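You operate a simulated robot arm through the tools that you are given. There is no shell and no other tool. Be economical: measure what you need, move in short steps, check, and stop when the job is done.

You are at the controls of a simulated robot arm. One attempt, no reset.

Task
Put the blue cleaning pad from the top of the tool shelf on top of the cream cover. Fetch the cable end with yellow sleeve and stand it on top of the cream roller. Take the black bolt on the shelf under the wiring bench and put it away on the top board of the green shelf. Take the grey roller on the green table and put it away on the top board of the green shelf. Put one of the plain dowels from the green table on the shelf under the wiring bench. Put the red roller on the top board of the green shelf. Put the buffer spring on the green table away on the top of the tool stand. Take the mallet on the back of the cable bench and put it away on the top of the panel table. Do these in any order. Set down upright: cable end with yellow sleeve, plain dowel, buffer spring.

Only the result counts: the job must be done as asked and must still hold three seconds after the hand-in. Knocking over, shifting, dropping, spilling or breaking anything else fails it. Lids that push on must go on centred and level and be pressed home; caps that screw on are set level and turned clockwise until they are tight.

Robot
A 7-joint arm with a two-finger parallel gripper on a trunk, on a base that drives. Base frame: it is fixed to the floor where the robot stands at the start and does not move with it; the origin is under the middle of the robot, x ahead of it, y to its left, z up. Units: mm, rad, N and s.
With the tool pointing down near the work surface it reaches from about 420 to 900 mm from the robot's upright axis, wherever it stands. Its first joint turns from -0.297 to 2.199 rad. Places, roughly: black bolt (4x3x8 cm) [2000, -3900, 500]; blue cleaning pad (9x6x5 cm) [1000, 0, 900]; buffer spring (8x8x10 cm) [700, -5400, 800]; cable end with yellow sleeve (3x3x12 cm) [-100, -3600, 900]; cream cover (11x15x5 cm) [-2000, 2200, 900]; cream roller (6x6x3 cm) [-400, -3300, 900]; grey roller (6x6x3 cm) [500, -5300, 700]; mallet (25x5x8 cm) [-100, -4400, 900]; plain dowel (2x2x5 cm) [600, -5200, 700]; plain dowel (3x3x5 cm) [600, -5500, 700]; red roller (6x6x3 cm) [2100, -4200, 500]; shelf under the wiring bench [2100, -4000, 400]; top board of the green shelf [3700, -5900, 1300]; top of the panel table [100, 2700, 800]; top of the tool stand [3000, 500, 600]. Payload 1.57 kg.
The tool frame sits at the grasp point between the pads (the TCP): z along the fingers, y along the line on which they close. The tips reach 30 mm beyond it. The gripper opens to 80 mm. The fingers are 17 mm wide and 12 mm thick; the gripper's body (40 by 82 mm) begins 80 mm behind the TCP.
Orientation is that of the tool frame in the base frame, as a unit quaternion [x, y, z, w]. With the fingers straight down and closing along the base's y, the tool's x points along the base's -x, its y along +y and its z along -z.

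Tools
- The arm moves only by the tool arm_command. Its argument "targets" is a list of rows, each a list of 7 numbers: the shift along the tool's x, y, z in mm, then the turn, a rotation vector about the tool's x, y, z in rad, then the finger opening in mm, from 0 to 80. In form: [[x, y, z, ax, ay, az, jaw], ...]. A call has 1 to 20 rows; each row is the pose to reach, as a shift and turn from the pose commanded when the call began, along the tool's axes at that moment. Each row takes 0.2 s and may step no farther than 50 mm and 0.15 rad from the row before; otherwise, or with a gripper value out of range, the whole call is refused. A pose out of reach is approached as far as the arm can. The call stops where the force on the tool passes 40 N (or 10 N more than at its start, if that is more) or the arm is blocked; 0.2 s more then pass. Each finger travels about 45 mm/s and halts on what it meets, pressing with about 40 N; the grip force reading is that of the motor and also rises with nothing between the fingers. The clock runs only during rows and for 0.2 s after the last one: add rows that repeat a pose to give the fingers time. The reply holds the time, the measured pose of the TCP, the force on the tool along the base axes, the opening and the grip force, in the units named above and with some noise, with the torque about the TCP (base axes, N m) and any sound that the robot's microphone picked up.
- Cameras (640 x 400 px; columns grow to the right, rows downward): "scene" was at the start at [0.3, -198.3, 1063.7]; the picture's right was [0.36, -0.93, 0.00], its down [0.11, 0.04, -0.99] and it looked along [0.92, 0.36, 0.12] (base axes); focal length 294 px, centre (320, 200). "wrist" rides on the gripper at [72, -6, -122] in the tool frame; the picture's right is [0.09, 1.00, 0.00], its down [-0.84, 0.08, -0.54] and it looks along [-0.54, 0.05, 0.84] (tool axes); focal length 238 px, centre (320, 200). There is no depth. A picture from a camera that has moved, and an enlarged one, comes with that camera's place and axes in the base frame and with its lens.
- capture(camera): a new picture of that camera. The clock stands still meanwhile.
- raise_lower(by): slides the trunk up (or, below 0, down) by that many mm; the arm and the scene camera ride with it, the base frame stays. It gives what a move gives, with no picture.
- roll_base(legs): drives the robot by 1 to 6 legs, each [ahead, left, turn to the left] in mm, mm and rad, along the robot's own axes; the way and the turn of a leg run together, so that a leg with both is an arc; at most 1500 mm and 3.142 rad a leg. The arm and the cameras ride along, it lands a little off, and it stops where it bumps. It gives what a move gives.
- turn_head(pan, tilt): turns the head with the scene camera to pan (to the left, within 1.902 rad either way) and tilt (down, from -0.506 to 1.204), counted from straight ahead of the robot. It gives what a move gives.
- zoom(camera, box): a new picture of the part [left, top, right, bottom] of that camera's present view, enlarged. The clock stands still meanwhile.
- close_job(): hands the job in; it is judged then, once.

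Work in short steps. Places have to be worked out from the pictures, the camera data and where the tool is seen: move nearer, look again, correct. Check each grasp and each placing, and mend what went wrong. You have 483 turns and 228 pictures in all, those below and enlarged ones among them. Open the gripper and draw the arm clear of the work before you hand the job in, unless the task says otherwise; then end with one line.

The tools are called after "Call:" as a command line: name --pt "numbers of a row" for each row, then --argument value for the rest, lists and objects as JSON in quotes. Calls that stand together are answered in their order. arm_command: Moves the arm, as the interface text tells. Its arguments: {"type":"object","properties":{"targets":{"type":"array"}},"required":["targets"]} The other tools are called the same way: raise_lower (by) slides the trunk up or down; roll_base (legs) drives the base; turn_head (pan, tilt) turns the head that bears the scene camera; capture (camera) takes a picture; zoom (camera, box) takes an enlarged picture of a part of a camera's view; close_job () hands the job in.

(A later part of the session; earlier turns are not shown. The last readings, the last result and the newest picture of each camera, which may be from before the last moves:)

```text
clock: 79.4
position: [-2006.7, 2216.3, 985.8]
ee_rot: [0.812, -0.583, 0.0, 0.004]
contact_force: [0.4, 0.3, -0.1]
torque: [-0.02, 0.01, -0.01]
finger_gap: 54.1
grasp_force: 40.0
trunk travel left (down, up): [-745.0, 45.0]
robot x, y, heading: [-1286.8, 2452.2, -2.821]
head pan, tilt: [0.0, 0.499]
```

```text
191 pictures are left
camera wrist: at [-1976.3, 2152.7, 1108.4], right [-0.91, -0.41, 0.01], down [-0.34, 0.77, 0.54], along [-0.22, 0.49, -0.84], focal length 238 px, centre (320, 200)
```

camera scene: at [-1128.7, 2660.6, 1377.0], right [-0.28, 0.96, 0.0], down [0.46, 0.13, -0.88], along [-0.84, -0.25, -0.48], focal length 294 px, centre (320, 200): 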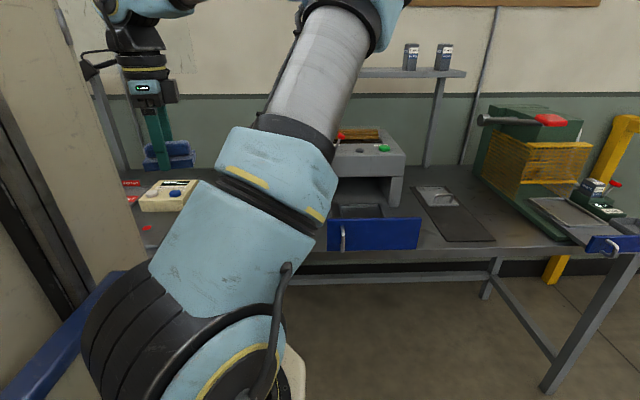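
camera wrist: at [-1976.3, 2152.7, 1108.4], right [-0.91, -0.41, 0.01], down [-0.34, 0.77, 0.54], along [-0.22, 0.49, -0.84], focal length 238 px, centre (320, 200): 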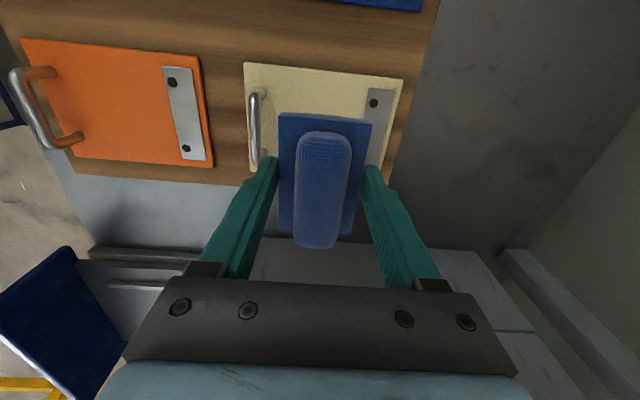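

Alignment is consistent with the earlier corners. I lower to just above the plate.

Call:
arm_command --pt "0 0 30 0 0 0 40" --pt "0 0 60 0 0 0 40" --pt "0 0 80 0 0 0 40"

Call:
capture --camera "wrist"

```text
clock: 80.2
position: [-2006.1, 2216.0, 906.7]
ee_rot: [0.812, -0.583, 0.001, 0.004]
contact_force: [0.1, 0.3, -0.2]
torque: [-0.04, -0.01, 0.0]
finger_gap: 53.9
grasp_force: 40.4
trunk travel left (down, up): [-745.0, 45.0]
robot x, y, heading: [-1286.4, 2455.3, -2.813]
head pan, tilt: [0.0, 0.499]
```

```text
190 pictures are left
camera wrist: at [-1976.2, 2152.1, 1029.1], right [-0.91, -0.41, 0.01], down [-0.34, 0.77, 0.54], along [-0.22, 0.49, -0.84], focal length 238 px, centre (320, 200)
```

wrist: 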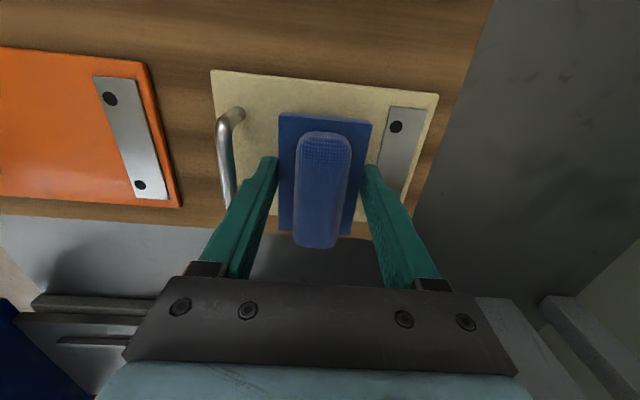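

I lower in small steps until light contact.

Call:
arm_command --pt "0 0 5 0 0 0 40" --pt "0 0 9 0 0 0 40" --pt "0 0 12 0 0 0 40"

Call:
arm_command --pt "0 0 1.5 0 0 0 40" --pt "0 0 3 0 0 0 40"

```text
clock: 81.0
position: [-2006.8, 2215.3, 893.9]
ee_rot: [0.812, -0.583, 0.0, 0.005]
contact_force: [-0.1, 1.4, -0.3]
torque: [-0.02, 0.0, -0.02]
finger_gap: 53.9
grasp_force: 40.5
trunk travel left (down, up): [-745.0, 45.0]
robot x, y, heading: [-1290.9, 2447.4, -2.822]
head pan, tilt: [0.0, 0.499]
```

```text
clock: 81.6
position: [-2007.1, 2215.8, 892.6]
ee_rot: [0.812, -0.583, -0.001, 0.005]
contact_force: [-0.1, -0.2, -0.1]
torque: [0.02, 0.0, -0.01]
finger_gap: 53.8
grasp_force: 39.9
trunk travel left (down, up): [-745.0, 45.0]
robot x, y, heading: [-1286.4, 2452.9, -2.819]
head pan, tilt: [0.0, 0.499]
```

No contact yet; I continue.

Call:
arm_command --pt "0 0 1.5 0 0 0 40" --pt "0 0 3 0 0 0 40"

Call:
arm_command --pt "0 0 1.5 0 0 0 40" --pt "0 0 3 0 0 0 40"

```text
clock: 82.2
position: [-2006.2, 2214.8, 890.3]
ee_rot: [0.812, -0.583, -0.001, 0.006]
contact_force: [2.2, 4.4, 25.1]
torque: [0.8, -0.56, 0.07]
finger_gap: 53.9
grasp_force: 40.1
trunk travel left (down, up): [-745.0, 45.0]
robot x, y, heading: [-1288.9, 2453.6, -2.819]
head pan, tilt: [0.0, 0.499]
```

```text
clock: 82.7
position: [-2007.3, 2215.0, 890.9]
ee_rot: [0.812, -0.583, -0.001, 0.008]
contact_force: [5.7, 4.9, 18.1]
torque: [0.44, -0.64, 0.04]
finger_gap: 53.5
grasp_force: 40.6
trunk travel left (down, up): [-745.0, 45.0]
robot x, y, heading: [-1288.9, 2451.6, -2.816]
head pan, tilt: [0.0, 0.499]
stopped in row 2: the force on the tool passed its limit at 42 N (the readings are from after the stop); the commanded pose is now the measured one
```

Contact at z≈890. I open slightly and lift away.

Call:
arm_command --pt "0 0 -0.5 0 0 0 54" --pt "0 0 -0.5 0 0 0 60" --pt "0 0 -0.5 0 0 0 61" --pt "0 0 -0.5 0 0 0 61" --pt "0 0 -30 0 0 0 61" --pt "0 0 -70 0 0 0 61" --pt "0 0 -110 0 0 0 61" --pt "0 0 -150 0 0 0 61"

Call:
capture --camera "wrist"

```text
clock: 84.5
position: [-2007.3, 2216.9, 1037.8]
ee_rot: [0.812, -0.584, 0.0, 0.006]
contact_force: [-0.5, 0.7, 0.0]
torque: [0.04, 0.0, 0.02]
finger_gap: 60.8
grasp_force: 0.0
trunk travel left (down, up): [-745.0, 45.0]
robot x, y, heading: [-1284.2, 2450.8, -2.822]
head pan, tilt: [0.0, 0.499]
```

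```text
189 pictures are left
camera wrist: at [-1976.4, 2153.3, 1161.3], right [-0.91, -0.4, 0.01], down [-0.34, 0.77, 0.54], along [-0.22, 0.49, -0.84], focal length 238 px, centre (320, 200)
```

wrist: 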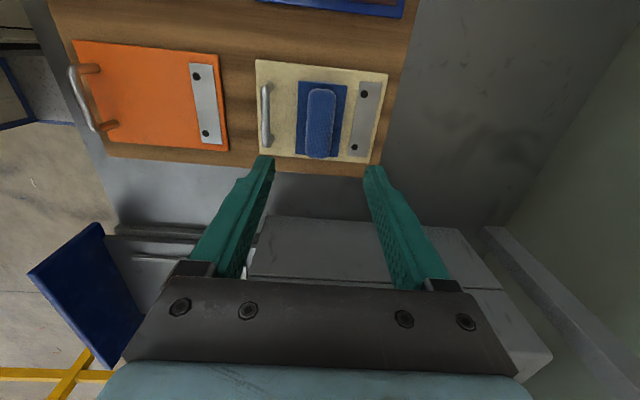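

The pad rests flat between handle and strip. I retract and head south toward the cable bench, raising the arm first.

Call:
arm_command --pt "0 -50 -20 0 0 0 60" --pt "0 -100 -40 0 0 0 40" --pt "0 -150 -60 0 0 0 20" --pt "0 -200 -80 0 0 0 20" --pt "0 -250 -100 0 0 0 20"

Call:
roll_base --legs '[[-240, 0, 0], [0, 0, 0.815], [0, 0, 0.815]]'

Call:
turn_head --pan 0.0 --tilt 0.3

Call:
capture --camera "scene"

```text
refused: row 1 steps farther than a row can; nothing moved
```

```text
clock: 90.5
position: [-780.6, 1824.3, 1039.3]
ee_rot: [0.982, 0.19, 0.005, 0.004]
contact_force: [0.2, 0.7, -0.2]
torque: [-0.03, 0.0, 0.0]
finger_gap: 61.2
grasp_force: 0.1
trunk travel left (down, up): [-745.0, 45.0]
robot x, y, heading: [-1059.8, 2530.6, -1.189]
head pan, tilt: [0.0, 0.499]
```

```text
clock: 91.2
position: [-780.1, 1824.4, 1039.0]
ee_rot: [0.982, 0.19, 0.005, 0.005]
contact_force: [-0.7, -0.8, 0.2]
torque: [0.01, -0.05, -0.01]
finger_gap: 60.9
grasp_force: 0.1
trunk travel left (down, up): [-745.0, 45.0]
robot x, y, heading: [-1053.4, 2530.7, -1.186]
head pan, tilt: [0.0, 0.3]
```

```text
188 pictures are left
camera scene: at [-1266.2, 2431.6, 1395.3], right [-0.93, -0.37, 0.0], down [-0.11, 0.28, -0.96], along [0.36, -0.89, -0.3], focal length 294 px, centre (320, 200)
```

scene: 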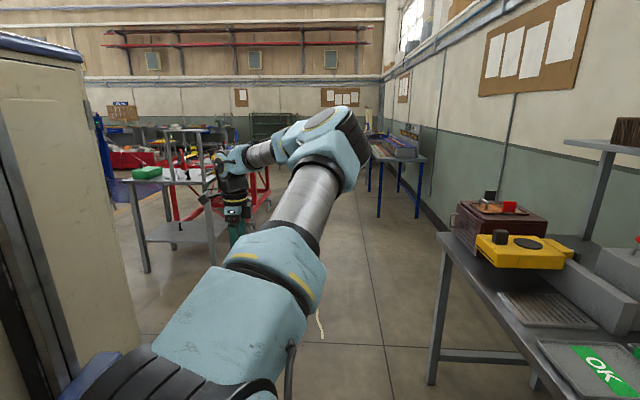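

The retract was refused for step size, but the swing cleared everything. I retract now with smaller steps and raise.

Call:
arm_command --pt "0 -40 -20 0 0 0 50" --pt "0 -80 -40 0 0 0 40" --pt "0 -120 -60 0 0 0 30" --pt "0 -160 -80 0 0 0 20" --pt "0 -200 -100 0 0 0 20" --pt "0 -240 -120 0 0 0 20"

Call:
roll_base --legs '[[1440, 0, 0], [1440, 0, 0]]'

Call:
capture --camera "scene"

```text
clock: 92.7
position: [-871.0, 2049.4, 1155.1]
ee_rot: [0.982, 0.19, 0.004, 0.005]
contact_force: [0.2, -0.4, 1.2]
torque: [0.05, 0.01, 0.02]
finger_gap: 20.1
grasp_force: 0.0
trunk travel left (down, up): [-745.0, 45.0]
robot x, y, heading: [-1054.0, 2532.8, -1.187]
head pan, tilt: [0.0, 0.3]
```

```text
clock: 106.5
position: [225.5, -595.5, 1155.6]
ee_rot: [0.98, 0.201, 0.004, 0.004]
contact_force: [0.3, 0.0, -1.0]
torque: [-0.02, -0.01, -0.05]
finger_gap: 20.2
grasp_force: 0.0
trunk travel left (down, up): [-745.0, 45.0]
robot x, y, heading: [26.8, -120.0, -1.164]
head pan, tilt: [0.0, 0.3]
```

```text
187 pictures are left
camera scene: at [-178.6, -221.9, 1395.4], right [-0.92, -0.39, 0.0], down [-0.12, 0.27, -0.96], along [0.38, -0.88, -0.3], focal length 294 px, centre (320, 200)
```

scene: 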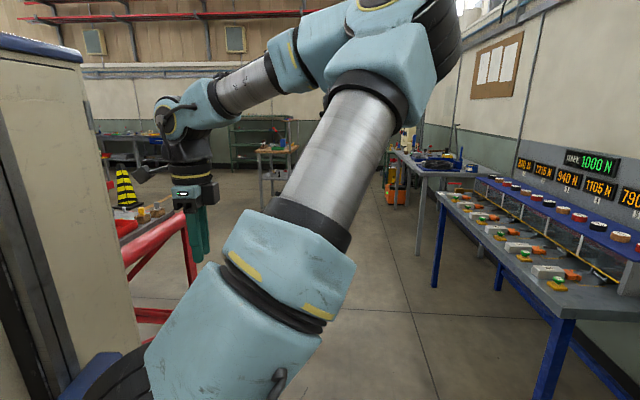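

Path ahead is an aisle between the red frame and the display bench. I turn to heading ≈ -1.36 and drive.

Call:
roll_base --legs '[[0, 0, -0.2], [1270, 0, 0]]'

Call:
turn_head --pan -0.25 --tilt 0.3

Call:
capture --camera "scene"

```text
clock: 113.6
position: [381.0, -1871.1, 1156.1]
ee_rot: [0.995, 0.1, 0.004, 0.004]
contact_force: [0.3, 0.2, 0.2]
torque: [0.0, 0.0, 0.0]
finger_gap: 20.2
grasp_force: 0.0
trunk travel left (down, up): [-745.0, 45.0]
robot x, y, heading: [284.6, -1362.3, -1.372]
head pan, tilt: [0.0, 0.3]
```

```text
clock: 114.4
position: [380.9, -1871.8, 1156.0]
ee_rot: [0.995, 0.1, 0.004, 0.005]
contact_force: [0.0, 0.3, 0.4]
torque: [0.05, 0.02, 0.04]
finger_gap: 20.0
grasp_force: 0.1
trunk travel left (down, up): [-745.0, 45.0]
robot x, y, heading: [281.2, -1363.3, -1.367]
head pan, tilt: [-0.25, 0.3]
```

```text
186 pictures are left
camera scene: at [37.7, -1424.2, 1395.4], right [-1.0, 0.05, 0.0], down [0.01, 0.3, -0.96], along [-0.05, -0.95, -0.3], focal length 294 px, centre (320, 200)
```

scene: 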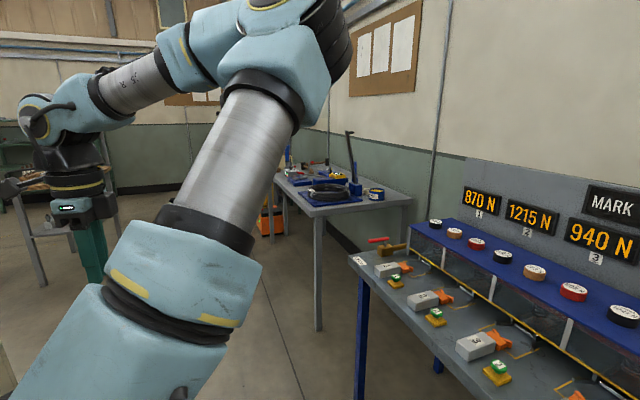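

The cable bench corner is near [-50,-3020]. I drive to about (600,-2700) and turn right to face the bench.

Call:
roll_base --legs '[[1374, 40, 0], [0, 0, -0.75], [0, 0, -0.73]]'

Call:
turn_head --pan 0.1 --tilt 0.45

Call:
capture --camera "scene"

Call:
capture --camera "wrist"

```text
clock: 125.2
position: [96.1, -2846.0, 1155.7]
ee_rot: [0.802, -0.597, -0.001, 0.006]
contact_force: [-0.2, -0.5, -0.5]
torque: [-0.01, 0.0, -0.01]
finger_gap: 20.2
grasp_force: 0.0
trunk travel left (down, up): [-745.0, 45.0]
robot x, y, heading: [591.0, -2705.7, -2.858]
head pan, tilt: [-0.25, 0.3]
```

```text
clock: 126.0
position: [95.4, -2847.8, 1155.9]
ee_rot: [0.802, -0.598, 0.0, 0.006]
contact_force: [-0.5, 0.0, 0.2]
torque: [0.05, 0.01, 0.0]
finger_gap: 20.0
grasp_force: 0.1
trunk travel left (down, up): [-745.0, 45.0]
robot x, y, heading: [591.2, -2699.9, -2.855]
head pan, tilt: [0.099, 0.45]
```

```text
185 pictures are left
camera scene: at [518.7, -2496.3, 1381.5], right [-0.38, 0.93, 0.0], down [0.4, 0.16, -0.9], along [-0.83, -0.34, -0.43], focal length 294 px, centre (320, 200)
```

scene: 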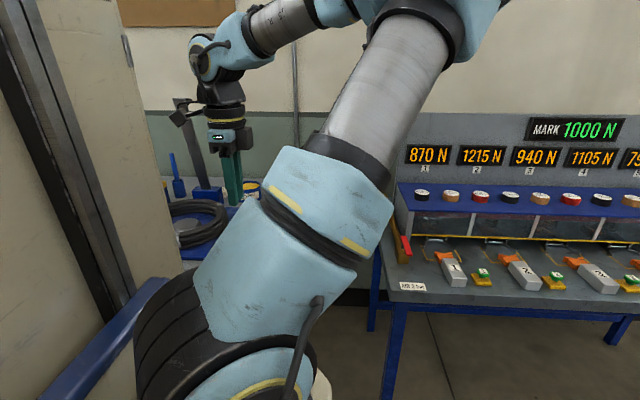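

```text
184 pictures are left
camera wrist: at [124.7, -2911.3, 1278.6], right [-0.93, -0.37, 0.01], down [-0.31, 0.78, 0.54], along [-0.21, 0.5, -0.84], focal length 238 px, centre (320, 200)
```

wrist: 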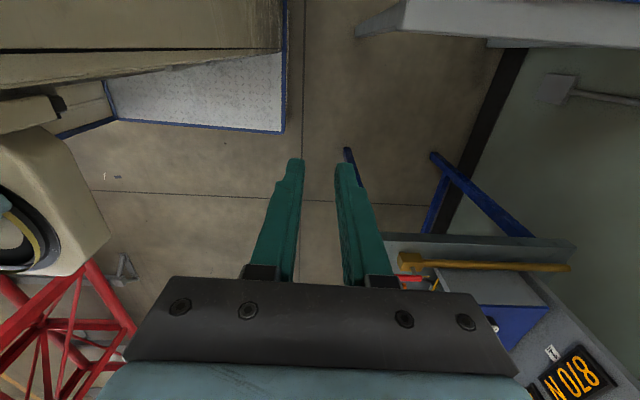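

I slide left 400 mm along the bench before approaching it, then look.

Call:
roll_base --legs '[[0, 500, 0]]'

Call:
capture --camera "wrist"

Call:
turn_head --pan -0.1 --tilt 0.45

Call:
capture --camera "scene"

```text
clock: 129.0
position: [239.6, -3330.3, 1156.4]
ee_rot: [0.803, -0.597, -0.001, 0.006]
contact_force: [-0.1, 0.1, 0.3]
torque: [-0.01, -0.01, -0.02]
finger_gap: 19.9
grasp_force: 0.1
trunk travel left (down, up): [-745.0, 45.0]
robot x, y, heading: [735.0, -3186.1, -2.855]
head pan, tilt: [0.099, 0.45]
```

```text
183 pictures are left
camera wrist: at [268.5, -3394.4, 1278.6], right [-0.93, -0.37, 0.01], down [-0.31, 0.78, 0.54], along [-0.21, 0.5, -0.84], focal length 238 px, centre (320, 200)
```

wrist: 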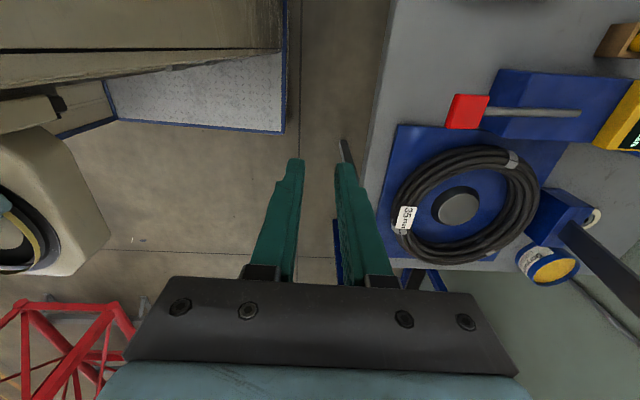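

```text
clock: 129.7
position: [238.6, -3329.5, 1156.2]
ee_rot: [0.802, -0.597, 0.0, 0.006]
contact_force: [0.1, 0.0, 0.4]
torque: [0.03, -0.02, 0.01]
finger_gap: 20.1
grasp_force: 0.2
trunk travel left (down, up): [-745.0, 45.0]
robot x, y, heading: [735.3, -3189.8, -2.85]
head pan, tilt: [-0.099, 0.45]
```

```text
182 pictures are left
camera scene: at [656.7, -2961.5, 1381.5], right [-0.19, 0.98, 0.0], down [0.43, 0.08, -0.9], along [-0.88, -0.17, -0.44], focal length 294 px, centre (320, 200)
```

scene: 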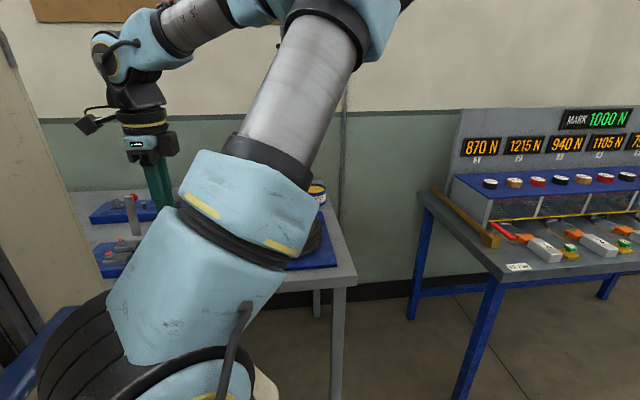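

I enlarge the right side where a cream ring shows near (593,215).

Call:
zoom --camera "wrist" --box '[440, 60, 640, 300]'

```text
1.67 times, centred on (540, 180) of wrist
camera zoom: at [268.5, -3394.5, 1278.6], right [-0.93, -0.37, 0.01], down [-0.31, 0.78, 0.54], along [-0.21, 0.5, -0.84], focal length 397 px, centre (-47, 233)
```

zoom: 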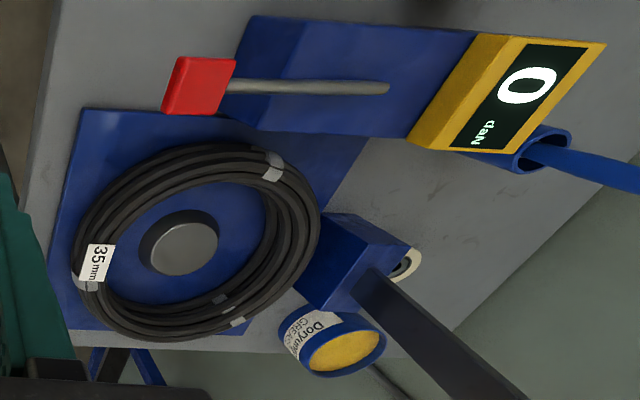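

The cream roller sits behind a blue block with a tall black lever near [-360,-3325]. To stay clear of the lever I swing the arm left 300 mm first, then drive closer.

Call:
arm_command --pt "45 0 0 0 0 0 40" --pt "90 0 0 0 0 0 60" --pt "135 0 0 0 0 0 60" --pt "180 0 0 0 0 0 60" --pt "225 0 0 0 0 0 60" --pt "270 0 0 0 0 0 60" --pt "300 0 0 0 0 0 60"

Call:
roll_base --legs '[[120, -120, 0]]'

Call:
capture --camera "wrist"

Call:
turn_head --pan 0.3 --tilt 0.5

Call:
capture --camera "scene"

```text
clock: 131.3
position: [326.1, -3618.0, 1159.0]
ee_rot: [0.802, -0.598, 0.0, 0.007]
contact_force: [-0.3, -0.1, 0.1]
torque: [-0.03, -0.06, -0.01]
finger_gap: 59.8
grasp_force: 0.0
trunk travel left (down, up): [-745.0, 45.0]
robot x, y, heading: [735.8, -3185.7, -2.849]
head pan, tilt: [-0.099, 0.45]
```

```text
clock: 132.8
position: [176.9, -3537.7, 1158.2]
ee_rot: [0.802, -0.598, 0.0, 0.007]
contact_force: [0.3, 0.1, -0.1]
torque: [-0.01, -0.02, 0.01]
finger_gap: 59.8
grasp_force: 0.2
trunk travel left (down, up): [-745.0, 45.0]
robot x, y, heading: [583.4, -3104.5, -2.851]
head pan, tilt: [-0.099, 0.45]
```

```text
180 pictures are left
camera wrist: at [206.5, -3602.4, 1281.5], right [-0.93, -0.37, 0.01], down [-0.31, 0.78, 0.54], along [-0.21, 0.5, -0.84], focal length 238 px, centre (320, 200)
```

wrist: 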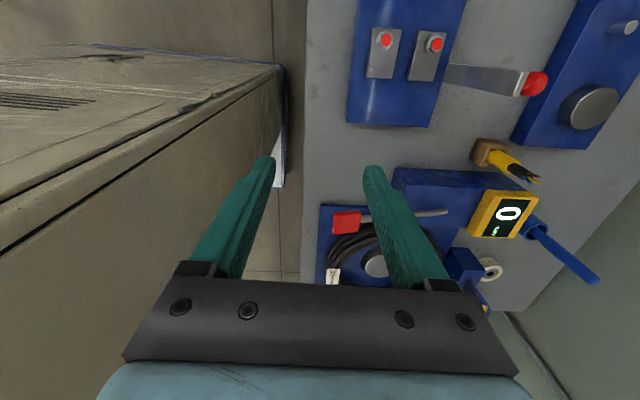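

```text
clock: 133.6
position: [178.4, -3537.6, 1159.7]
ee_rot: [0.802, -0.597, 0.0, 0.006]
contact_force: [-0.2, 0.4, -0.1]
torque: [0.01, 0.02, 0.03]
finger_gap: 60.3
grasp_force: 0.1
trunk travel left (down, up): [-745.0, 45.0]
robot x, y, heading: [588.9, -3110.7, -2.85]
head pan, tilt: [0.3, 0.499]
```

```text
179 pictures are left
camera scene: at [522.1, -2914.3, 1377.0], right [-0.56, 0.83, 0.0], down [0.4, 0.27, -0.88], along [-0.73, -0.49, -0.48], focal length 294 px, centre (320, 200)
```

scene: 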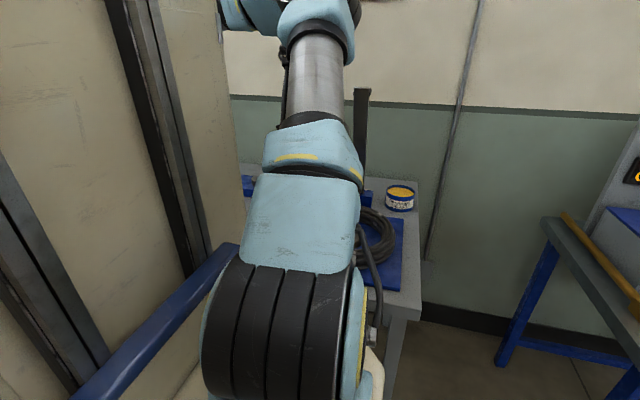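

Both targets are visible: the yellow-sleeved item at (510,165) and the cream ring at (490,268). I enlarge.

Call:
zoom --camera "wrist" --box '[420, 110, 600, 310]'

```text
2.00 times, centred on (510, 210) of wrist
camera zoom: at [206.5, -3602.4, 1281.5], right [-0.93, -0.37, 0.01], down [-0.31, 0.78, 0.54], along [-0.21, 0.49, -0.84], focal length 477 px, centre (-60, 180)
```

zoom: 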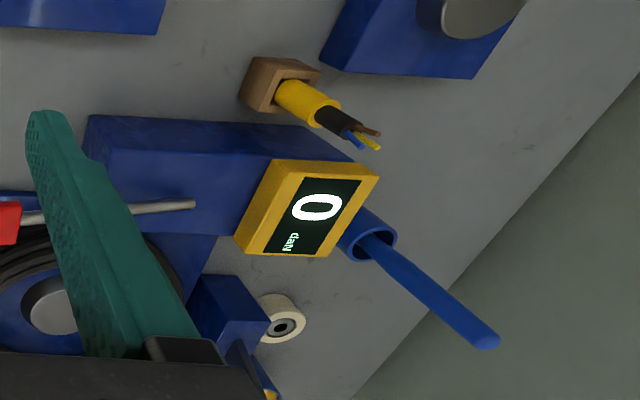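

The cable end stands in a wooden block near [-140,-3571]; the roller is near [-383,-3323] with a tall lever on its aisle side. I drive closer (95 mm) and look again.

Call:
roll_base --legs '[[90, 0, 0]]'

Call:
capture --camera "wrist"

Call:
zoom --camera "wrist" --box '[320, 120, 560, 330]'

```text
clock: 134.7
position: [92.5, -3563.6, 1158.9]
ee_rot: [0.802, -0.597, 0.0, 0.006]
contact_force: [0.5, 0.3, -0.3]
torque: [0.01, 0.02, 0.01]
finger_gap: 60.1
grasp_force: 0.0
trunk travel left (down, up): [-745.0, 45.0]
robot x, y, heading: [501.7, -3131.0, -2.848]
head pan, tilt: [0.3, 0.499]
```

```text
177 pictures are left
camera wrist: at [120.7, -3628.4, 1281.5], right [-0.93, -0.37, 0.01], down [-0.31, 0.78, 0.54], along [-0.21, 0.49, -0.84], focal length 238 px, centre (320, 200)
```

wrist: 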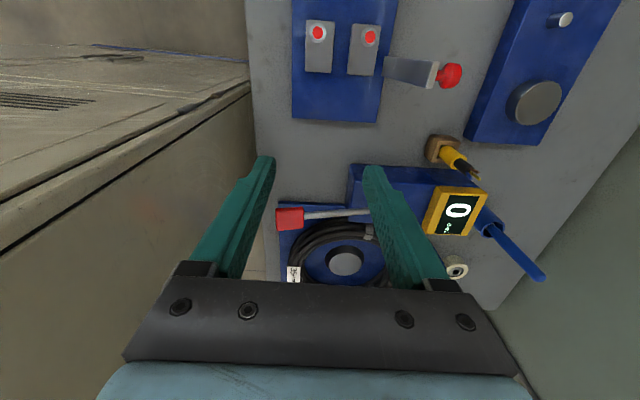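

```text
1.90 times, centred on (440, 225) of wrist
camera zoom: at [120.7, -3628.4, 1281.5], right [-0.93, -0.37, 0.01], down [-0.31, 0.78, 0.54], along [-0.21, 0.49, -0.84], focal length 454 px, centre (91, 152)
```

zoom: 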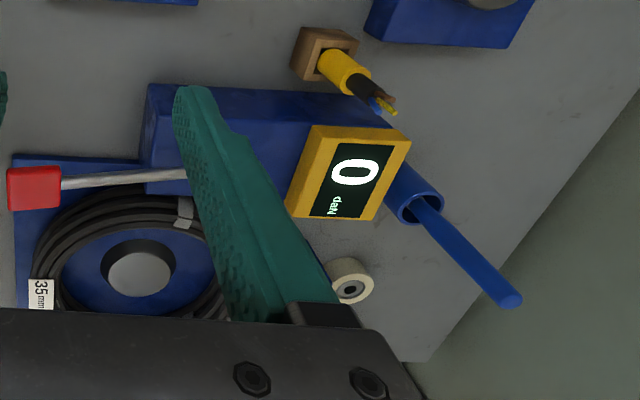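

Triangulation: sleeve axis ≈[-140,-3572], yellow from z 890 to 943, tip 994; roller top ≈[-353,-3337,902]. I check the lever from the head camera.

Call:
turn_head --pan 0.1 --tilt 0.55

Call:
capture --camera "scene"

```text
clock: 135.5
position: [92.6, -3563.2, 1158.9]
ee_rot: [0.802, -0.597, 0.0, 0.007]
contact_force: [0.1, 0.9, 0.3]
torque: [0.03, -0.02, -0.02]
finger_gap: 59.9
grasp_force: 0.1
trunk travel left (down, up): [-745.0, 45.0]
robot x, y, heading: [501.8, -3129.7, -2.851]
head pan, tilt: [0.099, 0.55]
```

```text
175 pictures are left
camera scene: at [428.4, -2923.7, 1372.4], right [-0.38, 0.92, 0.0], down [0.48, 0.2, -0.85], along [-0.79, -0.33, -0.52], focal length 294 px, centre (320, 200)
```

scene: 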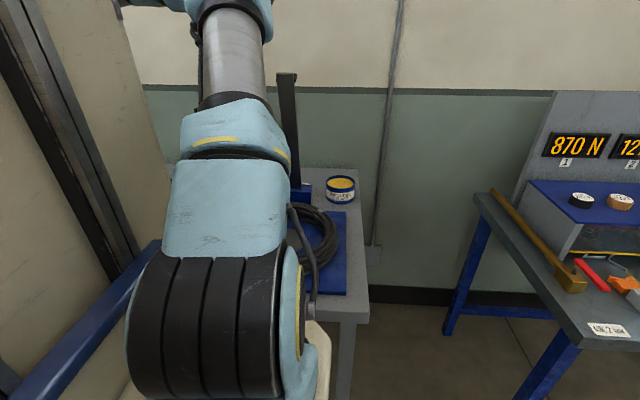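

The lever is close on the aisle side of the roller, so I plan to grip with the hand tilted ~0.5 rad sideways (wrist to the robot's left). First I yaw the hand by -π so the camera is on the right side.

Call:
arm_command --pt "0 0 0 0 0 -0.145 60" --pt "0 0 0 0 0 -0.29 60" --pt "0 0 0 0 0 -0.435 60" --pt "0 0 0 0 0 -0.58 60" --pt "0 0 0 0 0 -0.725 60" --pt "0 0 0 0 0 -0.87 60" --pt "0 0 0 0 0 -1.015 60" --pt "0 0 0 0 0 -1.16 60" --pt "0 0 0 0 0 -1.305 60" --pt "0 0 0 0 0 -1.45 60" --pt "0 0 0 0 0 -1.57 60"

Call:
arm_command --pt "0 0 0 0 0 -0.145 60" --pt "0 0 0 0 0 -0.29 60" --pt "0 0 0 0 0 -0.435 60" --pt "0 0 0 0 0 -0.58 60" --pt "0 0 0 0 0 -0.725 60" --pt "0 0 0 0 0 -0.87 60" --pt "0 0 0 0 0 -1.015 60" --pt "0 0 0 0 0 -1.16 60" --pt "0 0 0 0 0 -1.305 60" --pt "0 0 0 0 0 -1.45 60" --pt "0 0 0 0 0 -1.57 60"

Call:
capture --camera "wrist"

```text
clock: 137.9
position: [92.0, -3563.3, 1159.7]
ee_rot: [0.989, 0.147, -0.004, 0.004]
contact_force: [0.1, -0.2, 0.6]
torque: [0.06, -0.01, -0.03]
finger_gap: 59.8
grasp_force: 0.0
trunk travel left (down, up): [-745.0, 45.0]
robot x, y, heading: [501.0, -3132.4, -2.847]
head pan, tilt: [0.099, 0.55]
```

```text
clock: 140.3
position: [91.8, -3563.4, 1159.1]
ee_rot: [0.596, 0.803, -0.006, -0.002]
contact_force: [0.7, 0.5, 0.5]
torque: [0.0, 0.03, -0.01]
finger_gap: 60.0
grasp_force: 0.1
trunk travel left (down, up): [-745.0, 45.0]
robot x, y, heading: [499.5, -3133.1, -2.855]
head pan, tilt: [0.099, 0.55]
```

```text
174 pictures are left
camera wrist: at [66.7, -3494.2, 1280.8], right [0.93, 0.37, -0.01], down [0.32, -0.77, 0.55], along [0.2, -0.51, -0.84], focal length 238 px, centre (320, 200)
```

wrist: 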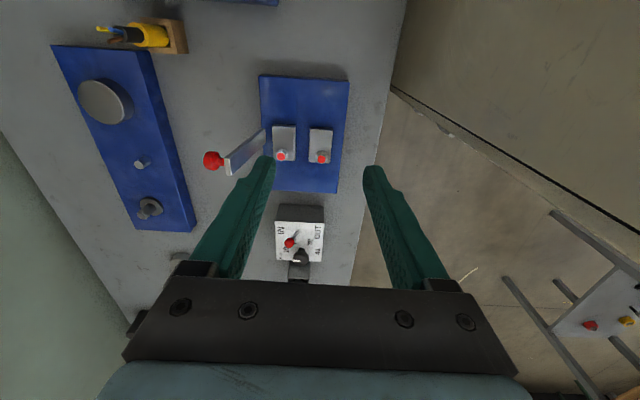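

The hand is flipped. Now I tilt it 0.5 rad about its closing axis.

Call:
arm_command --pt "0 0 0 0 0.13 0 60" --pt "0 0 0 0 0.26 0 60" --pt "0 0 0 0 0.39 0 60" --pt "0 0 0 0 0.5 0 60"

```text
clock: 141.3
position: [97.5, -3518.8, 1145.4]
ee_rot: [0.583, 0.775, 0.142, -0.198]
contact_force: [-0.6, 0.1, 0.6]
torque: [0.0, 0.01, 0.01]
finger_gap: 59.8
grasp_force: 0.0
out of reach, approached as far as the arm can: row 3, 4
trunk travel left (down, up): [-745.0, 45.0]
robot x, y, heading: [503.4, -3133.8, -2.846]
head pan, tilt: [0.099, 0.55]
```

The tilt is achieved (position drifted slightly from limits). I move toward a point above the cable end and see where it lands.

Call:
arm_command --pt "1 -37 10 0 0 0 60" --pt "2 -75 20 0 0 0 60" --pt "3 -112 30 0 0 0 60" --pt "4 -150 40 0 0 0 60" --pt "5 -187 50 0 0 0 60" --pt "5 -224 60 0 0 0 60"

Call:
capture --camera "wrist"

```text
clock: 142.7
position: [42.1, -3482.2, 1073.4]
ee_rot: [0.581, 0.776, 0.141, -0.199]
contact_force: [0.1, -0.1, 0.0]
torque: [-0.01, 0.0, -0.01]
finger_gap: 60.0
grasp_force: 0.0
out of reach, approached as far as the arm can: row 1, 2, 3, 4, 5, 6
trunk travel left (down, up): [-745.0, 45.0]
robot x, y, heading: [503.1, -3132.1, -2.848]
head pan, tilt: [0.099, 0.55]
```

```text
173 pictures are left
camera wrist: at [36.4, -3476.5, 1215.1], right [0.93, 0.36, 0.03], down [0.36, -0.93, 0.08], along [0.06, -0.06, -1.0], focal length 238 px, centre (320, 200)
```

wrist: 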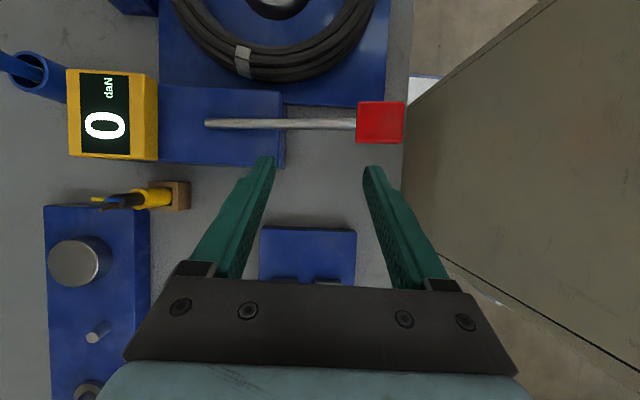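

That tilt runs into the arm's limits here. I reduce the tilt by 0.2 rad and see whether the pose recovers.

Call:
arm_command --pt "0 0 0 0 -0.1 0 60" --pt "0 0 0 0 -0.2 0 60" --pt "0 0 0 0 -0.2 0 60"

```text
clock: 143.5
position: [43.7, -3482.7, 1072.1]
ee_rot: [0.592, 0.792, 0.084, -0.12]
contact_force: [-0.7, 0.2, 0.4]
torque: [-0.03, -0.02, 0.0]
finger_gap: 59.9
grasp_force: 0.1
trunk travel left (down, up): [-745.0, 45.0]
robot x, y, heading: [501.9, -3132.2, -2.852]
head pan, tilt: [0.099, 0.55]
```

Recovered at tilt ≈0.29. I move over the cable end at this tilt.

Call:
arm_command --pt "-6 -40 -2 0 0 0 60" --pt "-12 -80 -4 0 0 0 60" --pt "-18 -120 -5 0 0 0 60" --pt "-24 -160 -7 0 0 0 60" --pt "-30 -201 -9 0 0 0 60"

Call:
capture --camera "wrist"

```text
clock: 144.7
position: [26.4, -3488.5, 1071.0]
ee_rot: [0.593, 0.792, 0.083, -0.121]
contact_force: [0.2, -0.4, -0.3]
torque: [0.01, -0.02, 0.01]
finger_gap: 59.8
grasp_force: 0.1
out of reach, approached as far as the arm can: row 1, 2, 3, 4, 5
trunk travel left (down, up): [-745.0, 45.0]
robot x, y, heading: [501.8, -3130.5, -2.846]
head pan, tilt: [0.099, 0.55]
```

```text
172 pictures are left
camera wrist: at [13.2, -3458.1, 1208.8], right [0.93, 0.37, 0.01], down [0.35, -0.9, 0.28], along [0.11, -0.25, -0.96], focal length 238 px, centre (320, 200)
```

wrist: 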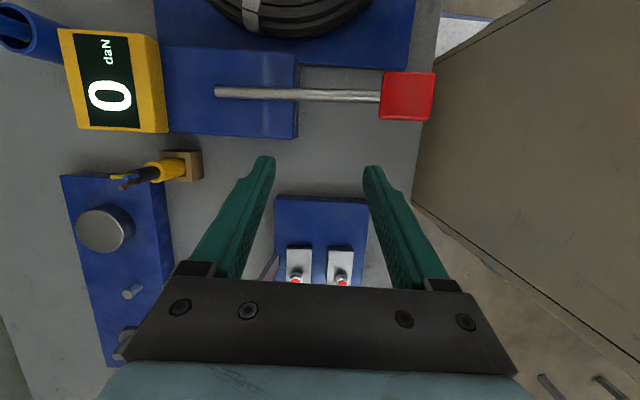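

The flipped yaw is near a joint limit. I untilt, raise, and yaw back +2.62 rad so that the camera points left-back; then tilt that way instead.

Call:
arm_command --pt "0 0 -20 0 -0.1 0 60" --pt "0 0 -40 0 -0.2 0 60" --pt "0 0 -60 0 -0.293 0 60"

Call:
arm_command --pt "0 0 0 0 0 0.146 60" --pt "0 0 0 0 0 0.292 60" --pt "0 0 0 0 0 0.438 60" --pt "0 0 0 0 0 0.584 60" --pt "0 0 0 0 0 0.73 60" --pt "0 0 0 0 0 0.876 60" --pt "0 0 0 0 0 1.022 60" --pt "0 0 0 0 0 1.168 60" --pt "0 0 0 0 0 1.314 60" --pt "0 0 0 0 0 1.46 60" --pt "0 0 0 0 0 1.606 60" --pt "0 0 0 0 0 1.752 60" --pt "0 0 0 0 0 1.898 60" --pt "0 0 0 0 0 2.044 60" --pt "0 0 0 0 0 2.19 60" --pt "0 0 0 0 0 2.336 60" --pt "0 0 0 0 0 2.482 60" --pt "0 0 0 0 0 2.62 60"

```text
clock: 145.5
position: [31.3, -3508.6, 1131.2]
ee_rot: [0.597, 0.802, -0.004, -0.004]
contact_force: [-1.0, -0.3, 0.4]
torque: [-0.03, 0.0, 0.01]
finger_gap: 59.8
grasp_force: 0.1
trunk travel left (down, up): [-745.0, 45.0]
robot x, y, heading: [502.9, -3130.2, -2.855]
head pan, tilt: [0.099, 0.55]
```

```text
clock: 149.3
position: [28.9, -3508.9, 1131.4]
ee_rot: [0.928, -0.372, -0.004, 0.004]
contact_force: [-0.6, -0.1, 0.0]
torque: [-0.02, -0.04, 0.01]
finger_gap: 60.0
grasp_force: 0.0
trunk travel left (down, up): [-745.0, 45.0]
robot x, y, heading: [499.2, -3131.4, -2.854]
head pan, tilt: [0.099, 0.55]
```

Now I move above the cable end while tilting -0.45 about the closing axis.

Call:
arm_command --pt "-16 33 0 0 -0.09 0 60" --pt "-32 65 0 0 -0.18 0 60" --pt "-48 98 0 0 -0.27 0 60" --pt "-64 130 0 0 -0.36 0 60" --pt "-79 162 0 0 -0.45 0 60" --pt "-79 162 50 0 -0.45 0 60"

Call:
capture --camera "wrist"

```text
clock: 150.7
position: [-140.2, -3573.2, 1083.8]
ee_rot: [0.904, -0.362, -0.211, -0.079]
contact_force: [0.6, 0.2, 0.6]
torque: [-0.03, 0.03, -0.03]
finger_gap: 60.1
grasp_force: 0.2
trunk travel left (down, up): [-745.0, 45.0]
robot x, y, heading: [501.2, -3134.1, -2.851]
head pan, tilt: [0.099, 0.55]
```

```text
171 pictures are left
camera wrist: at [-48.7, -3647.8, 1161.7], right [-0.63, -0.78, -0.03], down [-0.42, 0.3, 0.86], along [-0.66, 0.55, -0.52], focal length 238 px, centre (320, 200)
```

wrist: 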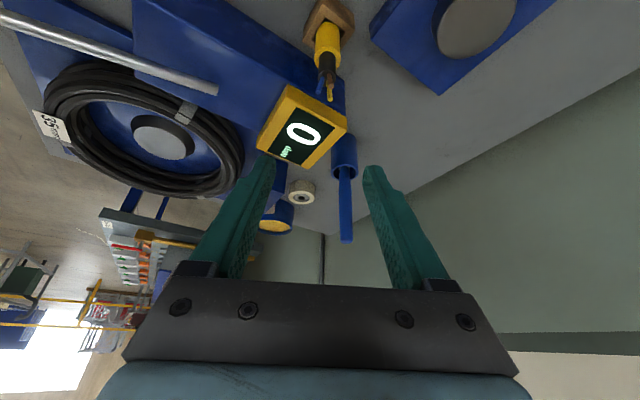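

Reachable, and the cable axis lines up with the TCP. I descend vertically straddling the sleeve.

Call:
arm_command --pt "17.4 0 36 0 0 0 60" --pt "34.8 0 72 0 0 0 60" --pt "52.2 0 108 0 0 0 60"

Call:
capture --camera "wrist"

```text
clock: 151.5
position: [-140.9, -3573.0, 963.1]
ee_rot: [0.904, -0.362, -0.212, -0.079]
contact_force: [0.5, -0.1, -0.2]
torque: [0.01, 0.0, -0.03]
finger_gap: 59.7
grasp_force: 0.1
trunk travel left (down, up): [-745.0, 45.0]
robot x, y, heading: [504.7, -3131.4, -2.852]
head pan, tilt: [0.099, 0.55]
```

```text
170 pictures are left
camera wrist: at [-49.4, -3647.1, 1040.9], right [-0.63, -0.78, -0.03], down [-0.42, 0.3, 0.86], along [-0.66, 0.55, -0.52], focal length 238 px, centre (320, 200)
```

wrist: 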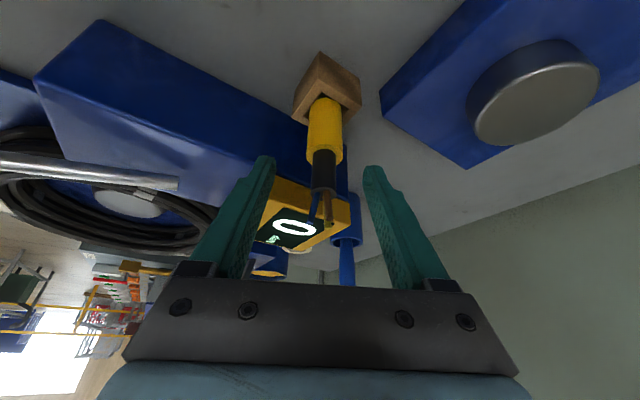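

Aligned within ~3 mm. I descend the last 33 mm and close.

Call:
arm_command --pt "7 1 15 0 0 0 60" --pt "14.4 2 29.7 0 0 0 60"

Call:
arm_command --pt "0 0 0 0 0 0 45" --pt "0 0 0 0 0 0 30" --pt "0 0 0 0 0 0 15" --pt "0 0 0 0 0 0 10" --pt "0 0 0 0 0 0 10"

Call:
capture --camera "wrist"

```text
clock: 152.1
position: [-144.7, -3574.6, 928.8]
ee_rot: [0.904, -0.362, -0.212, -0.081]
contact_force: [0.8, 0.4, -0.9]
torque: [-0.03, -0.03, -0.03]
finger_gap: 60.1
grasp_force: 0.1
trunk travel left (down, up): [-745.0, 45.0]
robot x, y, heading: [502.8, -3129.6, -2.853]
head pan, tilt: [0.099, 0.55]
```

```text
clock: 153.3
position: [-143.3, -3573.5, 930.0]
ee_rot: [0.905, -0.362, -0.211, -0.079]
contact_force: [4.9, 5.0, -0.8]
torque: [0.22, -0.21, -0.08]
finger_gap: 23.5
grasp_force: 35.6
trunk travel left (down, up): [-745.0, 45.0]
robot x, y, heading: [503.7, -3131.9, -2.85]
head pan, tilt: [0.099, 0.55]
```

```text
169 pictures are left
camera wrist: at [-51.4, -3648.8, 1007.9], right [-0.63, -0.78, -0.03], down [-0.42, 0.3, 0.86], along [-0.66, 0.55, -0.52], focal length 238 px, centre (320, 200)
```

wrist: 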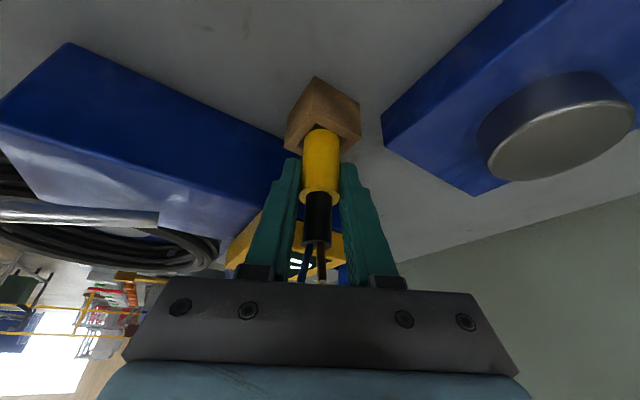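

Gripped the sleeve (23.5 mm). I pull it straight up out of the block.

Call:
arm_command --pt "-8.7 0 -18 0 0 0 10" --pt "-17.4 0 -36 0 0 0 10" --pt "-34.8 0 -72 0 0 0 10" --pt "-52.2 0 -108 0 0 0 10" --pt "-69.6 0 -144 0 0 0 10"

Call:
capture --camera "wrist"

```text
clock: 154.5
position: [-139.5, -3573.6, 1090.6]
ee_rot: [0.904, -0.362, -0.211, -0.08]
contact_force: [0.2, -0.6, -0.5]
torque: [0.01, 0.0, -0.01]
finger_gap: 23.7
grasp_force: 35.2
trunk travel left (down, up): [-745.0, 45.0]
robot x, y, heading: [498.9, -3134.6, -2.85]
head pan, tilt: [0.099, 0.55]
```

```text
168 pictures are left
camera wrist: at [-49.3, -3648.5, 1168.4], right [-0.63, -0.78, -0.03], down [-0.42, 0.3, 0.86], along [-0.66, 0.55, -0.52], focal length 238 px, centre (320, 200)
```

wrist: 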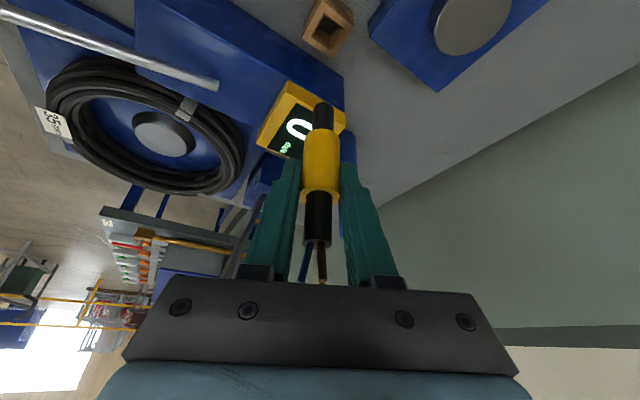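

The cable end is out, with ~76 mm below the TCP. Before approaching the roller I enlarge the lever region behind the left finger.

Call:
zoom --camera "wrist" --box '[180, 130, 380, 290]'

```text
2.50 times, centred on (280, 210) of wrist
camera zoom: at [-49.3, -3648.5, 1168.4], right [-0.63, -0.78, -0.03], down [-0.42, 0.3, 0.86], along [-0.66, 0.55, -0.52], focal length 596 px, centre (420, 175)
```

zoom: 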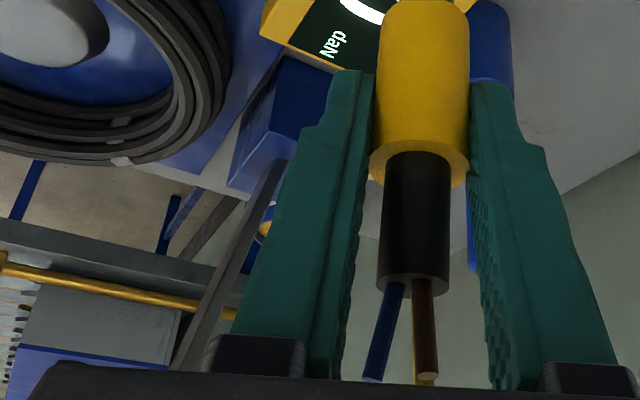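

The lever leans away from the roller, giving adequate clearance. I raise and shift to a spot beside the roller to see it clearly before placing.

Call:
arm_command --pt "-13 0 -27 0 0 0 10" --pt "-55 6 -7 0 0 0 10" --pt "-97 12 13 0 0 0 10" --pt "-139 18 33 0 0 0 10" --pt "-180 24 53 0 0 0 10" --pt "-221 30 73 0 0 0 10" --pt "-262 36 94 0 0 0 10"

Call:
capture --camera "wrist"

```text
clock: 156.1
position: [-365.8, -3409.1, 1121.7]
ee_rot: [0.905, -0.36, -0.211, -0.08]
contact_force: [-0.9, -0.4, -0.3]
torque: [-0.02, 0.03, 0.0]
finger_gap: 23.5
grasp_force: 35.5
trunk travel left (down, up): [-745.0, 45.0]
robot x, y, heading: [499.0, -3131.3, -2.847]
head pan, tilt: [0.099, 0.55]
```

```text
166 pictures are left
camera wrist: at [-274.5, -3484.4, 1199.8], right [-0.62, -0.78, -0.03], down [-0.42, 0.3, 0.86], along [-0.66, 0.55, -0.52], focal length 238 px, centre (320, 200)
```

wrist: 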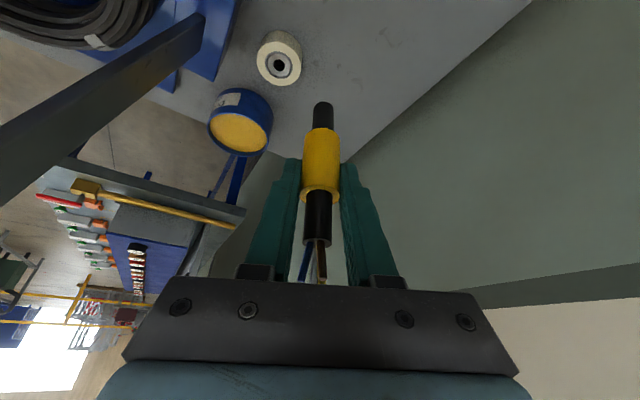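

The roller's top is clearly visible. I enlarge it for precise location.

Call:
zoom --camera "wrist" --box '[200, 10, 360, 110]'

```text
4.00 times, centred on (280, 60) of wrist
camera zoom: at [-274.5, -3484.4, 1199.8], right [-0.62, -0.78, -0.03], down [-0.42, 0.3, 0.86], along [-0.66, 0.55, -0.52], focal length 953 px, centre (480, 760)
```

zoom: 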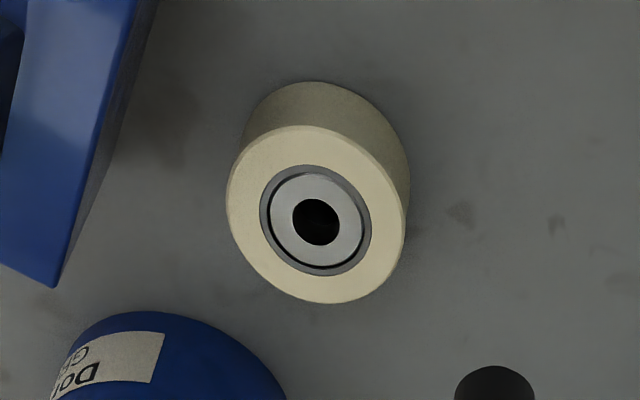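

Roller top centre ≈[-370,-3328,897]. I move over it and lower to leave ~30 mm gap, then look.

Call:
arm_command --pt "-27 -27 13 0 0 0 10" --pt "-54.3 -54.4 26.2 0 0 0 10" --pt "-38 -54.4 60 0 0 0 10" --pt "-21 -54.4 95 0 0 0 10" --pt "-6 -54.4 126.5 0 0 0 10"

Call:
capture --camera "wrist"

```text
clock: 157.5
position: [-374.3, -3337.3, 1086.0]
ee_rot: [0.895, -0.37, -0.245, -0.04]
contact_force: [0.7, 0.8, -1.4]
torque: [-0.01, 0.1, 0.04]
finger_gap: 23.7
grasp_force: 35.8
trunk travel left (down, up): [-745.0, 45.0]
robot x, y, heading: [500.9, -3129.5, -2.85]
head pan, tilt: [0.099, 0.55]
stopped in row 5: the arm was blocked; the commanded pose is now the measured one
```

```text
164 pictures are left
camera wrist: at [-276.0, -3409.5, 1160.1], right [-0.62, -0.78, 0.07], down [-0.34, 0.34, 0.88], along [-0.71, 0.52, -0.48], focal length 238 px, centre (320, 200)
```

wrist: 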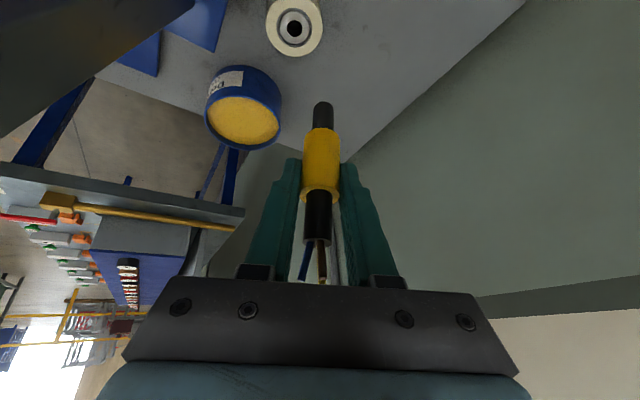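

The arm was blocked (likely the forearm against the lever). I back straight up at once and look with the head.

Call:
arm_command --pt "-13 0 -27 0 0 0 10" --pt "-26 0 -54 0 0 0 10"

Call:
capture --camera "scene"

```text
clock: 158.1
position: [-376.8, -3335.3, 1120.7]
ee_rot: [0.898, -0.367, -0.236, -0.052]
contact_force: [-0.1, 0.8, -0.6]
torque: [0.0, -0.01, -0.04]
finger_gap: 23.7
grasp_force: 35.8
trunk travel left (down, up): [-745.0, 45.0]
robot x, y, heading: [503.8, -3132.8, -2.855]
head pan, tilt: [0.099, 0.55]
```

```text
163 pictures are left
camera scene: at [429.3, -2922.5, 1370.9], right [-0.38, 0.93, 0.0], down [0.48, 0.2, -0.85], along [-0.79, -0.32, -0.52], focal length 294 px, centre (320, 200)
```

scene: 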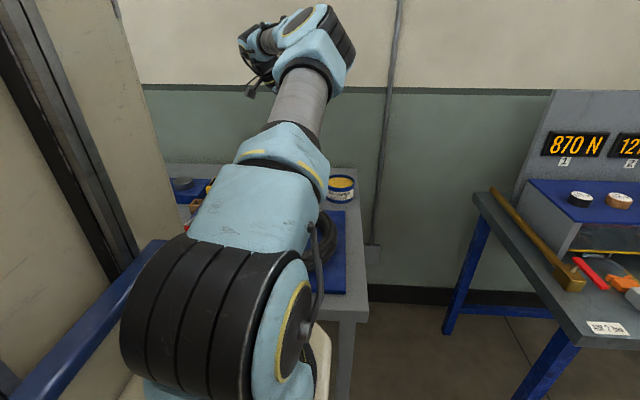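

The forearm grazes the lever top with this tilt. I'll go back, restore the orientation, return the cable end to its block, and regrasp it with the hand leaning to the right instead.

Call:
arm_command --pt "0 0 -15 0 0 0 10" --pt "18 15 -20 0.02 0.01 -0.01 10" --pt "36 30 -25 0.04 0.02 -0.02 10" --pt "53 46 -30 0.065 0.027 -0.033 10"

Call:
capture --camera "scene"

```text
clock: 159.1
position: [-362.6, -3408.7, 1130.3]
ee_rot: [0.904, -0.362, -0.212, -0.08]
contact_force: [0.2, 0.7, -1.0]
torque: [-0.07, -0.05, 0.02]
finger_gap: 23.5
grasp_force: 35.8
trunk travel left (down, up): [-745.0, 45.0]
robot x, y, heading: [506.6, -3128.4, -2.854]
head pan, tilt: [0.099, 0.55]
```

```text
162 pictures are left
camera scene: at [430.3, -2921.6, 1372.3], right [-0.38, 0.93, 0.0], down [0.48, 0.2, -0.85], along [-0.79, -0.32, -0.52], focal length 294 px, centre (320, 200)
```

scene: 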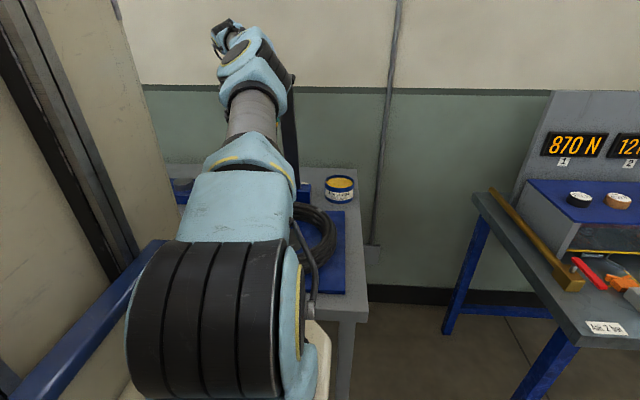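

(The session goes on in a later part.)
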